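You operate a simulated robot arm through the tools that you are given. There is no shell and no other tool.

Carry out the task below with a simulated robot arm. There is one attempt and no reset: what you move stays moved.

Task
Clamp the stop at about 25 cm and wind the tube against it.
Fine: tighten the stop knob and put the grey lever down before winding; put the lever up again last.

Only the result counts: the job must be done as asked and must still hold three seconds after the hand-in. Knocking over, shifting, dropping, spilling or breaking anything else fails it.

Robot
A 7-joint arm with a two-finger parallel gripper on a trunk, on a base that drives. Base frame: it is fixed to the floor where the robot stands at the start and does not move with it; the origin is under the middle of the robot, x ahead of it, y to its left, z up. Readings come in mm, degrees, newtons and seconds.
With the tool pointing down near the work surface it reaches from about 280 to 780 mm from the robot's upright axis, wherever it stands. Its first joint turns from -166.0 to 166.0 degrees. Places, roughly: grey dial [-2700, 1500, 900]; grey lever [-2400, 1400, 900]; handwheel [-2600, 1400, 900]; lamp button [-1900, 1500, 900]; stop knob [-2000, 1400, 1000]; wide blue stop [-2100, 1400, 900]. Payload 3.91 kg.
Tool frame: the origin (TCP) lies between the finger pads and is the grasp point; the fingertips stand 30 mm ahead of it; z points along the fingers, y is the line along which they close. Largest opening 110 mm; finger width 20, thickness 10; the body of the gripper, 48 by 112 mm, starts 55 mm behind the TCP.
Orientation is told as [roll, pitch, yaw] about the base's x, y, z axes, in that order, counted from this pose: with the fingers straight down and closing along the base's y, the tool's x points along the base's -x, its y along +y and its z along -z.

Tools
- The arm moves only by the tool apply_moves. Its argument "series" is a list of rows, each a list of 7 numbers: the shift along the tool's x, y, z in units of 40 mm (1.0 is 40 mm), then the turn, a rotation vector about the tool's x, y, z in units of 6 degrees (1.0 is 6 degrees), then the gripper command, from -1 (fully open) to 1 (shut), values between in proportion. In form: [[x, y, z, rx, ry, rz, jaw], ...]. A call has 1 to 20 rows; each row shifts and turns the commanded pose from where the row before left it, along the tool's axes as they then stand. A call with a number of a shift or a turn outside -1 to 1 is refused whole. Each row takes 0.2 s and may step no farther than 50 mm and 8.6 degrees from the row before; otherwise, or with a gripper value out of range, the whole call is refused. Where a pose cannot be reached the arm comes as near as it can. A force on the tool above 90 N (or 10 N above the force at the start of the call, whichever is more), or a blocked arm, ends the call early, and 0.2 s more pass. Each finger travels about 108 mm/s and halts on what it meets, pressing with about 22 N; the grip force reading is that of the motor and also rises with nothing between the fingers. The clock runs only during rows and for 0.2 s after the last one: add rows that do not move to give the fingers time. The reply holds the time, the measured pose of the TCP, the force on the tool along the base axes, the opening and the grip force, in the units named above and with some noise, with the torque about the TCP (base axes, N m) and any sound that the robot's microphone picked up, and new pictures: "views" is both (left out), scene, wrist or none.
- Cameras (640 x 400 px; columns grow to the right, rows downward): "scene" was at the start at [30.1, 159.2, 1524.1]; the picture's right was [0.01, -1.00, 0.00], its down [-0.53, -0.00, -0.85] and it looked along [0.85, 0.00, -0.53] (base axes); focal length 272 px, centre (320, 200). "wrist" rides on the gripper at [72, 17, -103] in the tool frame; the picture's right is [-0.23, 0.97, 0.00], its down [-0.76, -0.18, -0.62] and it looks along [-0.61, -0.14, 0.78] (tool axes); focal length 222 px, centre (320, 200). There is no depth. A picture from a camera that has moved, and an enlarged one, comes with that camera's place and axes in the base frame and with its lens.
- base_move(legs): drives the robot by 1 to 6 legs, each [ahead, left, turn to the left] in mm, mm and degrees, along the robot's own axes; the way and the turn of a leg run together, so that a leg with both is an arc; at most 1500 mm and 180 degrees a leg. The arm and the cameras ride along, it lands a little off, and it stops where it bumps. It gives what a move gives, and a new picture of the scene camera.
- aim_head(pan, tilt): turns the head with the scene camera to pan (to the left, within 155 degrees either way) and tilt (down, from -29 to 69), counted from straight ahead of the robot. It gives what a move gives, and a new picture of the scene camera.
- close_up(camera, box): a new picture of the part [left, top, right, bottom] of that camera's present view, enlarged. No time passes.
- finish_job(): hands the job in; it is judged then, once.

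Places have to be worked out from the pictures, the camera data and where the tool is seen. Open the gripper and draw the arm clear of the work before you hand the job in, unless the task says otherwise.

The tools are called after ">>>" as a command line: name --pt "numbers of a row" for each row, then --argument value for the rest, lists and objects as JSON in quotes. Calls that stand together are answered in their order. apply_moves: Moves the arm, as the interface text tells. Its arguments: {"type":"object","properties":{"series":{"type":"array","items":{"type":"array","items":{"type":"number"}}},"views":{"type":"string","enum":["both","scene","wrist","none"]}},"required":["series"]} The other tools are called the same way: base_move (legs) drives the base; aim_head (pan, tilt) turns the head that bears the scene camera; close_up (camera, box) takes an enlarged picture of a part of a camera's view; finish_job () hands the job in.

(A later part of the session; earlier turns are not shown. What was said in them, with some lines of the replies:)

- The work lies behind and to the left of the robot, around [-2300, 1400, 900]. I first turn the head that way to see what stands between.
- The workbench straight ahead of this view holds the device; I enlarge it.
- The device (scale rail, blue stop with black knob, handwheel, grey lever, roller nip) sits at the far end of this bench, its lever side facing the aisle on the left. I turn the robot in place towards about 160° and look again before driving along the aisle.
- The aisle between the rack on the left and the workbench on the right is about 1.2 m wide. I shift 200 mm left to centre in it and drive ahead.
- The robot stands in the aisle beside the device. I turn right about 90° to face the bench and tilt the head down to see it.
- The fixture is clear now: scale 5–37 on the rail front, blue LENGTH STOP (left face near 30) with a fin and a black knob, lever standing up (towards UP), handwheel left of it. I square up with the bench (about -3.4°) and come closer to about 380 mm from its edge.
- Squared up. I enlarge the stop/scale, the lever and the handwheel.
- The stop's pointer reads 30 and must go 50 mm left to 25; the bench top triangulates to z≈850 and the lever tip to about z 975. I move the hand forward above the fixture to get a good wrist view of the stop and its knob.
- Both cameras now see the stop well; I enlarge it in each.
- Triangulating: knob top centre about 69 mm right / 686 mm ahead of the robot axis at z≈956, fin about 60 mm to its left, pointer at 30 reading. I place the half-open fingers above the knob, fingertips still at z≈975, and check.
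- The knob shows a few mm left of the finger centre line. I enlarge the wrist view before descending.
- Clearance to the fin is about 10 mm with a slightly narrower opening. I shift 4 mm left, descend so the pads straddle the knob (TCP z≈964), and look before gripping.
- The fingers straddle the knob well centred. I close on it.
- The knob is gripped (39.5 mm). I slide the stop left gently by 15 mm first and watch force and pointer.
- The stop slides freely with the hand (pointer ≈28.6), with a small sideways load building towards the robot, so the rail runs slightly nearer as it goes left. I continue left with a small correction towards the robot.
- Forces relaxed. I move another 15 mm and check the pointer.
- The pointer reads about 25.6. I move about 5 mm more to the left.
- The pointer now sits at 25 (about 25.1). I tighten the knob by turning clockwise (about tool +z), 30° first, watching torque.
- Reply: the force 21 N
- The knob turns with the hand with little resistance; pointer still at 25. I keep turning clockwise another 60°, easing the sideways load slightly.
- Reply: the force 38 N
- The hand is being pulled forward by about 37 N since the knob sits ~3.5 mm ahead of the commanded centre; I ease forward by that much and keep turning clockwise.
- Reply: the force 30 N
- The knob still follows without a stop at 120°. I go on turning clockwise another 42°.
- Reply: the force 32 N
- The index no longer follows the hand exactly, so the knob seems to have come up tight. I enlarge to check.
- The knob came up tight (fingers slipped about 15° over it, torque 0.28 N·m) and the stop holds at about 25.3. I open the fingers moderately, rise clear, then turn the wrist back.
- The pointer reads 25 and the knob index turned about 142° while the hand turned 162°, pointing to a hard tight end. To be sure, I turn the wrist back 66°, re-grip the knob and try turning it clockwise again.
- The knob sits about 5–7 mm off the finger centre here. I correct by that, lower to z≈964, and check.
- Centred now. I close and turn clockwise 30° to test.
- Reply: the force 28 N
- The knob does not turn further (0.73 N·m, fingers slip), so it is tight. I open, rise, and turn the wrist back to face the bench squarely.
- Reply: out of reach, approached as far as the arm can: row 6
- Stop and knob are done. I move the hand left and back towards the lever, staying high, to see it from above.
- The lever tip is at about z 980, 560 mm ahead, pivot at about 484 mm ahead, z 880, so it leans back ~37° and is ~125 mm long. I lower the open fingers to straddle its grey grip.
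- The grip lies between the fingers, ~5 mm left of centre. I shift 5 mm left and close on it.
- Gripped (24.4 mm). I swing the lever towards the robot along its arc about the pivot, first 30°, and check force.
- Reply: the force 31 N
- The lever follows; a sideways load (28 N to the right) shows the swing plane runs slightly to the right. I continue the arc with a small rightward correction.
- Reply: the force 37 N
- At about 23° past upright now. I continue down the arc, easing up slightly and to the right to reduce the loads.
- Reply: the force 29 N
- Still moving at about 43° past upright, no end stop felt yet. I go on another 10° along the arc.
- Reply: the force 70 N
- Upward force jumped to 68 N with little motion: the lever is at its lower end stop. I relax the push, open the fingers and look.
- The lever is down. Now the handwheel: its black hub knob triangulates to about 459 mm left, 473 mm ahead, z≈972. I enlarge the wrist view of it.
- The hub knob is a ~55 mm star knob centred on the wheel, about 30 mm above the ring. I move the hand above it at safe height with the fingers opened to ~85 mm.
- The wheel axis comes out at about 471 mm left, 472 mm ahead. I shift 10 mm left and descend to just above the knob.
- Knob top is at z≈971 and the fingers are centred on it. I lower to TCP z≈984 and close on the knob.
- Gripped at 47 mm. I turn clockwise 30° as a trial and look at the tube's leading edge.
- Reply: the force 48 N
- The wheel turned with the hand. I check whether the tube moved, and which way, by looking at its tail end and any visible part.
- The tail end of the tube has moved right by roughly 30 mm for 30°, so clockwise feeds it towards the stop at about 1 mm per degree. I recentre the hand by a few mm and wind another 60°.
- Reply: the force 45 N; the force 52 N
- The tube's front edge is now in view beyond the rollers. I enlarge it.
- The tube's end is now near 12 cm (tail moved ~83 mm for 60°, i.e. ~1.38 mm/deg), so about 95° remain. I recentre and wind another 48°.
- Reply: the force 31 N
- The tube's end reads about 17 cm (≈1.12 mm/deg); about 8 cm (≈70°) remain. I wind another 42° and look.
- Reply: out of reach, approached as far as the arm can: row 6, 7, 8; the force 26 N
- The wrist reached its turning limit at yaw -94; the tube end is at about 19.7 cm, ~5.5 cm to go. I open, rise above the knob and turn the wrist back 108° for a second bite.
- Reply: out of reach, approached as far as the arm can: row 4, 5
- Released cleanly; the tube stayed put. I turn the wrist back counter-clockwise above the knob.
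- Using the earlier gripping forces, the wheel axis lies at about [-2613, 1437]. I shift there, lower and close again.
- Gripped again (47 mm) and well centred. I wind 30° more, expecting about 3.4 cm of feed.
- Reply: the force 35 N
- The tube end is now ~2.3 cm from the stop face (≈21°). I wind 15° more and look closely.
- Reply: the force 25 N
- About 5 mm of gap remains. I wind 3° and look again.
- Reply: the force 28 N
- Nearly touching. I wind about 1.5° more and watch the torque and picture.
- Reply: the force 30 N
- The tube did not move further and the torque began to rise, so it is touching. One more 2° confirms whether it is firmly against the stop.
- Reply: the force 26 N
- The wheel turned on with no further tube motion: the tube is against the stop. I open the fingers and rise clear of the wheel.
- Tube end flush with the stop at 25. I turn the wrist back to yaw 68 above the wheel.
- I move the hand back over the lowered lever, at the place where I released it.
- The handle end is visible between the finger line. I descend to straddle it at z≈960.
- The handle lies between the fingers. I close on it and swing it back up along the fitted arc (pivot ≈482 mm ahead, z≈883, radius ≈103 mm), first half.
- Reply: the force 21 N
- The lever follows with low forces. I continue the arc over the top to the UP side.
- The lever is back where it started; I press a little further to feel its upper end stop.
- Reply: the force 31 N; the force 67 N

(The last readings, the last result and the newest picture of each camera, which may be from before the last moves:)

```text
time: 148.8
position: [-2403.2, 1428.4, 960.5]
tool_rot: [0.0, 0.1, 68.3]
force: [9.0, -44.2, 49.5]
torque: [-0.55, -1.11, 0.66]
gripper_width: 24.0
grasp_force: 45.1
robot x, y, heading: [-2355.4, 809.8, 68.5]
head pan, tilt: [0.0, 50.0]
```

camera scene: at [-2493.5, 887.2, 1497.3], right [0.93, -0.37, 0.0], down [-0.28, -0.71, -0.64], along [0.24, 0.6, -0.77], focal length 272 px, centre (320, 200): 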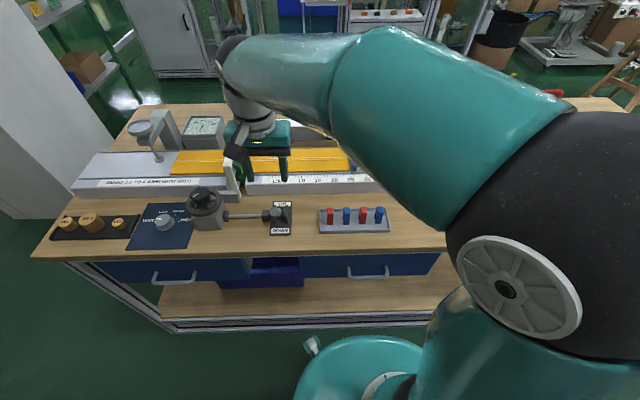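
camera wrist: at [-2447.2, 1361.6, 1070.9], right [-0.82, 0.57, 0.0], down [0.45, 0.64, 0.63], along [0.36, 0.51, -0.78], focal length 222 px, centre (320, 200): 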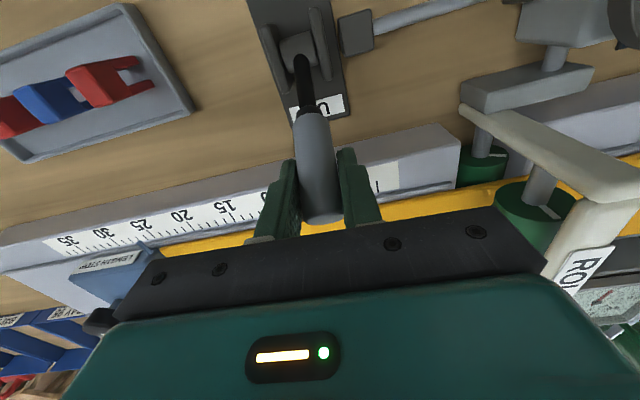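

The force climbs steeply (about 65 N) with little motion: the lever is at its upper end stop. I relax the push, open, and rise straight up.

>>> apply_moves --pt "0.12 0 -0.12 0 0 0 1" --pt "0 0 0 0 0 0 0.3" --pt "0 0 0 0 0 0 -0.06" --pt "0 0 0 0 0 0 -0.06" --pt "0 0 -0.6 0 0 0 -0.06" --pt "0 0 -1 0 0 0 -0.06" --pt "0 0 -1 0 0 0 -0.06" --pt "0 0 -1 0 0 0 -0.06" --pt "0 0 -1 0 0 0 -0.06" --pt "0 0 0 0 0 0 -0.06" --views "both"

>>> close_up --camera "scene" --box '[230, 120, 390, 250]'

>>> close_up --camera "wrist" --box '[60, 0, 500, 250]'

```text
time: 150.9
position: [-2407.0, 1424.3, 1149.9]
tool_rot: [-0.1, 0.0, 68.4]
force: [-1.0, 0.2, 0.7]
torque: [0.01, 0.0, -0.02]
gripper_width: 58.1
grasp_force: 0.1
robot x, y, heading: [-2355.9, 812.3, 68.3]
head pan, tilt: [0.0, 50.0]
camera scene: at [-2493.9, 887.5, 1497.2], right [0.93, -0.37, 0.0], down [-0.28, -0.71, -0.64], along [0.24, 0.6, -0.77], focal length 272 px, centre (320, 200)
camera wrist: at [-2447.6, 1363.5, 1253.8], right [-0.82, 0.57, 0.0], down [0.45, 0.64, 0.62], along [0.36, 0.51, -0.78], focal length 222 px, centre (320, 200)
```

scene: 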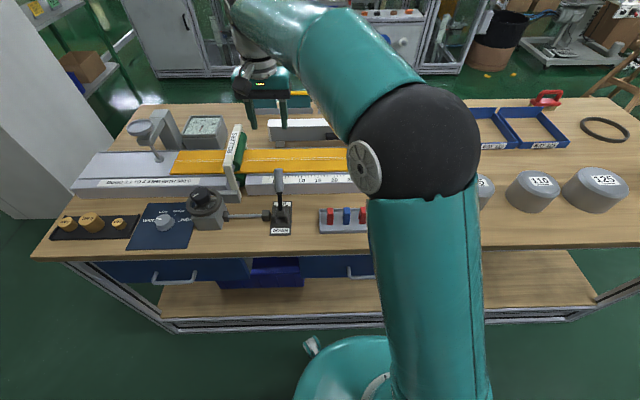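
wrist: 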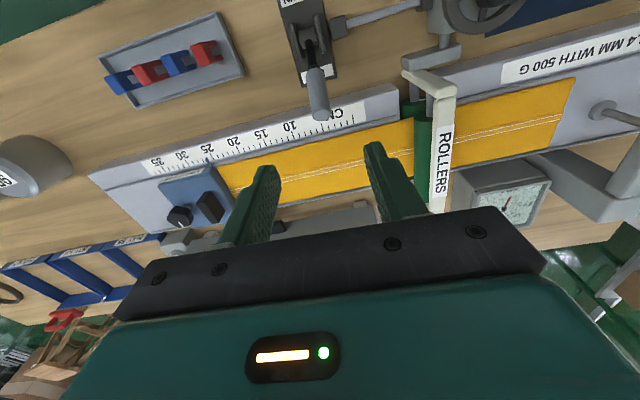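

```text
3.08 times, centred on (310, 185) of scene
camera zoom: at [-2493.9, 887.5, 1497.2], right [0.93, -0.37, 0.0], down [-0.28, -0.71, -0.64], along [0.24, 0.6, -0.77], focal length 837 px, centre (351, 246)
```

zoom: 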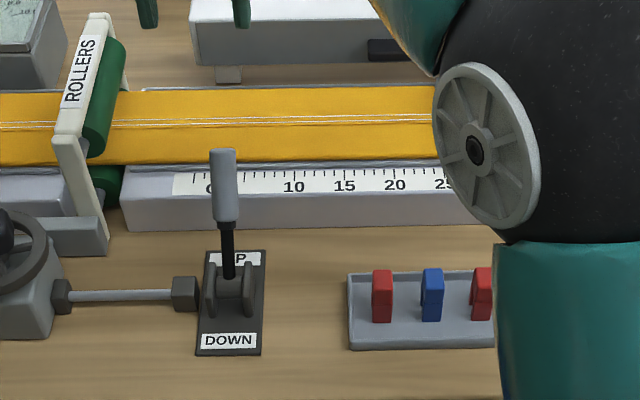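

```text
1.45 times, centred on (280, 125) of wrist
camera zoom: at [-2447.6, 1363.5, 1253.8], right [-0.82, 0.57, 0.0], down [0.45, 0.64, 0.62], along [0.36, 0.51, -0.78], focal length 323 px, centre (378, 309)
```

zoom: 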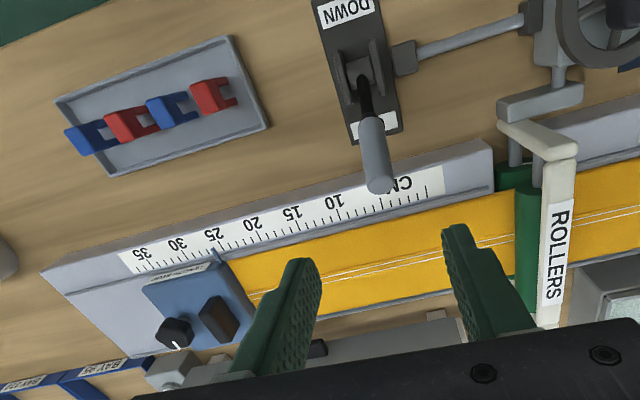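

Lever is up, tube lies up to the stop at 25. I withdraw the arm up and back to the robot's side and open the gripper fully.

>>> apply_moves --pt "0.4 -0.8 0 0 0 0 -1" --pt "0.4 -0.8 0 0 0 0 -1" --pt "0.4 -0.8 0 0 0 0 -1" --pt "0.4 -0.8 0 0 0 0 -1" --pt "0.4 -0.8 0 0 0 0 -1" --pt "0.4 -0.8 0 0 0 0 -1" --pt "0.4 -0.8 0 0 0 0 -1" --pt "0.4 -0.8 0 0 0 0 -1" --pt "0.3 -0.8 0 0 0 0 -1" --pt "0 0 0 0 0 0 -1" --views "both"

>>> close_up --camera "scene" --box '[230, 115, 430, 240]'

>>> close_up --camera "scene" --box '[325, 135, 389, 185]'

```text
time: 153.2
position: [-2190.0, 1188.9, 1147.9]
tool_rot: [0.0, -0.1, 68.3]
force: [1.0, -1.2, 0.7]
torque: [0.01, 0.0, -0.02]
gripper_width: 110.0
grasp_force: 0.0
robot x, y, heading: [-2353.4, 811.0, 68.4]
head pan, tilt: [0.0, 50.0]
camera scene: at [-2493.6, 887.6, 1497.2], right [0.93, -0.37, 0.0], down [-0.28, -0.71, -0.64], along [0.24, 0.6, -0.77], focal length 272 px, centre (320, 200)
camera wrist: at [-2231.8, 1128.0, 1252.3], right [-0.82, 0.57, 0.0], down [0.45, 0.64, 0.62], along [0.36, 0.51, -0.78], focal length 222 px, centre (320, 200)
```

scene: 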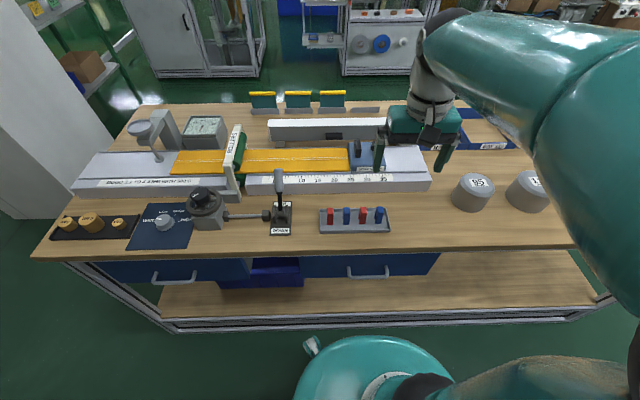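
wrist: 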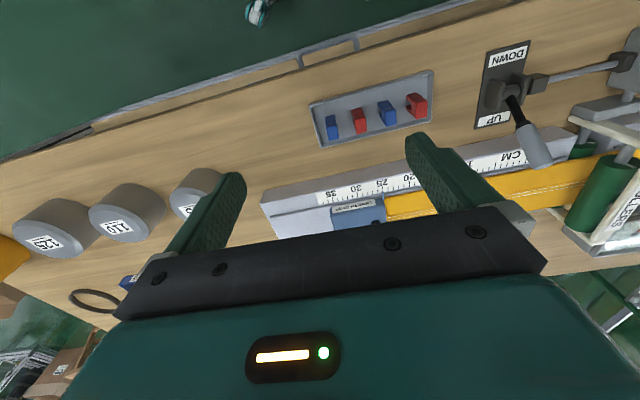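

```text
3.20 times, centred on (330, 178) of scene
camera zoom: at [-2493.6, 887.6, 1497.2], right [0.93, -0.37, 0.0], down [-0.28, -0.71, -0.64], along [0.24, 0.6, -0.77], focal length 871 px, centre (288, 272)
```

zoom: 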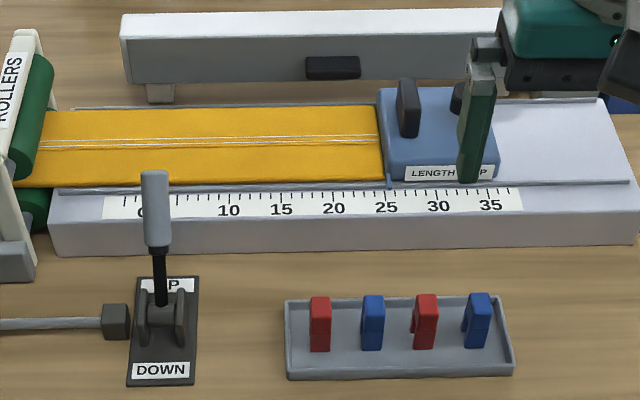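

```text
8.00 times, centred on (357, 160) of scene
camera zoom: at [-2493.6, 887.6, 1497.2], right [0.93, -0.37, 0.0], down [-0.28, -0.71, -0.64], along [0.24, 0.6, -0.77], focal length 2177 px, centre (24, 520)
```

zoom: 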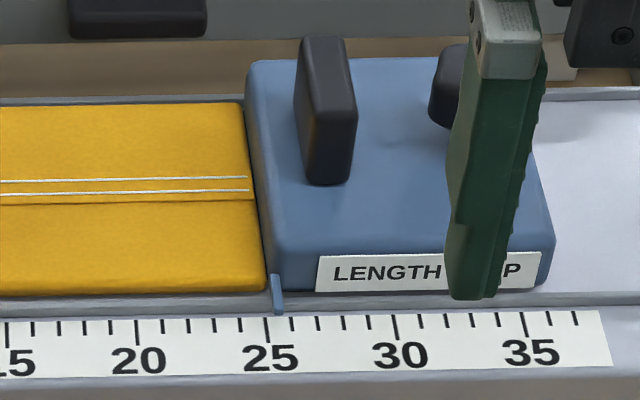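

Final state: the pointer is at about 25, the knob is tight, the tube end is against the stop, and the lever is up. The hand is open and well clear, so I hand the job in.

>>> finish_job

```text
The job is handed in.
```

The stop is clamped at about 25 cm and the tube is wound up against it. The hand-in reply gave no verdict, so I don't have a judged result.

- **Stop:** the pointer reads roughly 25.1 to 25.3 cm. It drifted about 1–2 mm right while I tightened.
- **Knob:** it turned about 142° clockwise and then would not go further. I gripped it a second time and the fingers slipped at 0.73 N·m without it moving.
- **Winding:** the grey lever was down at its end stop before I started. I turned the handwheel clockwise in two grips until the tube end met the stop. The last few degrees turned the wheel without moving the tube.
- **Lever:** it is back up at its end stop, done last.

After that the gripper was opened fully and the arm drawn back clear. I saw nothing else moved or knocked in the final pictures.
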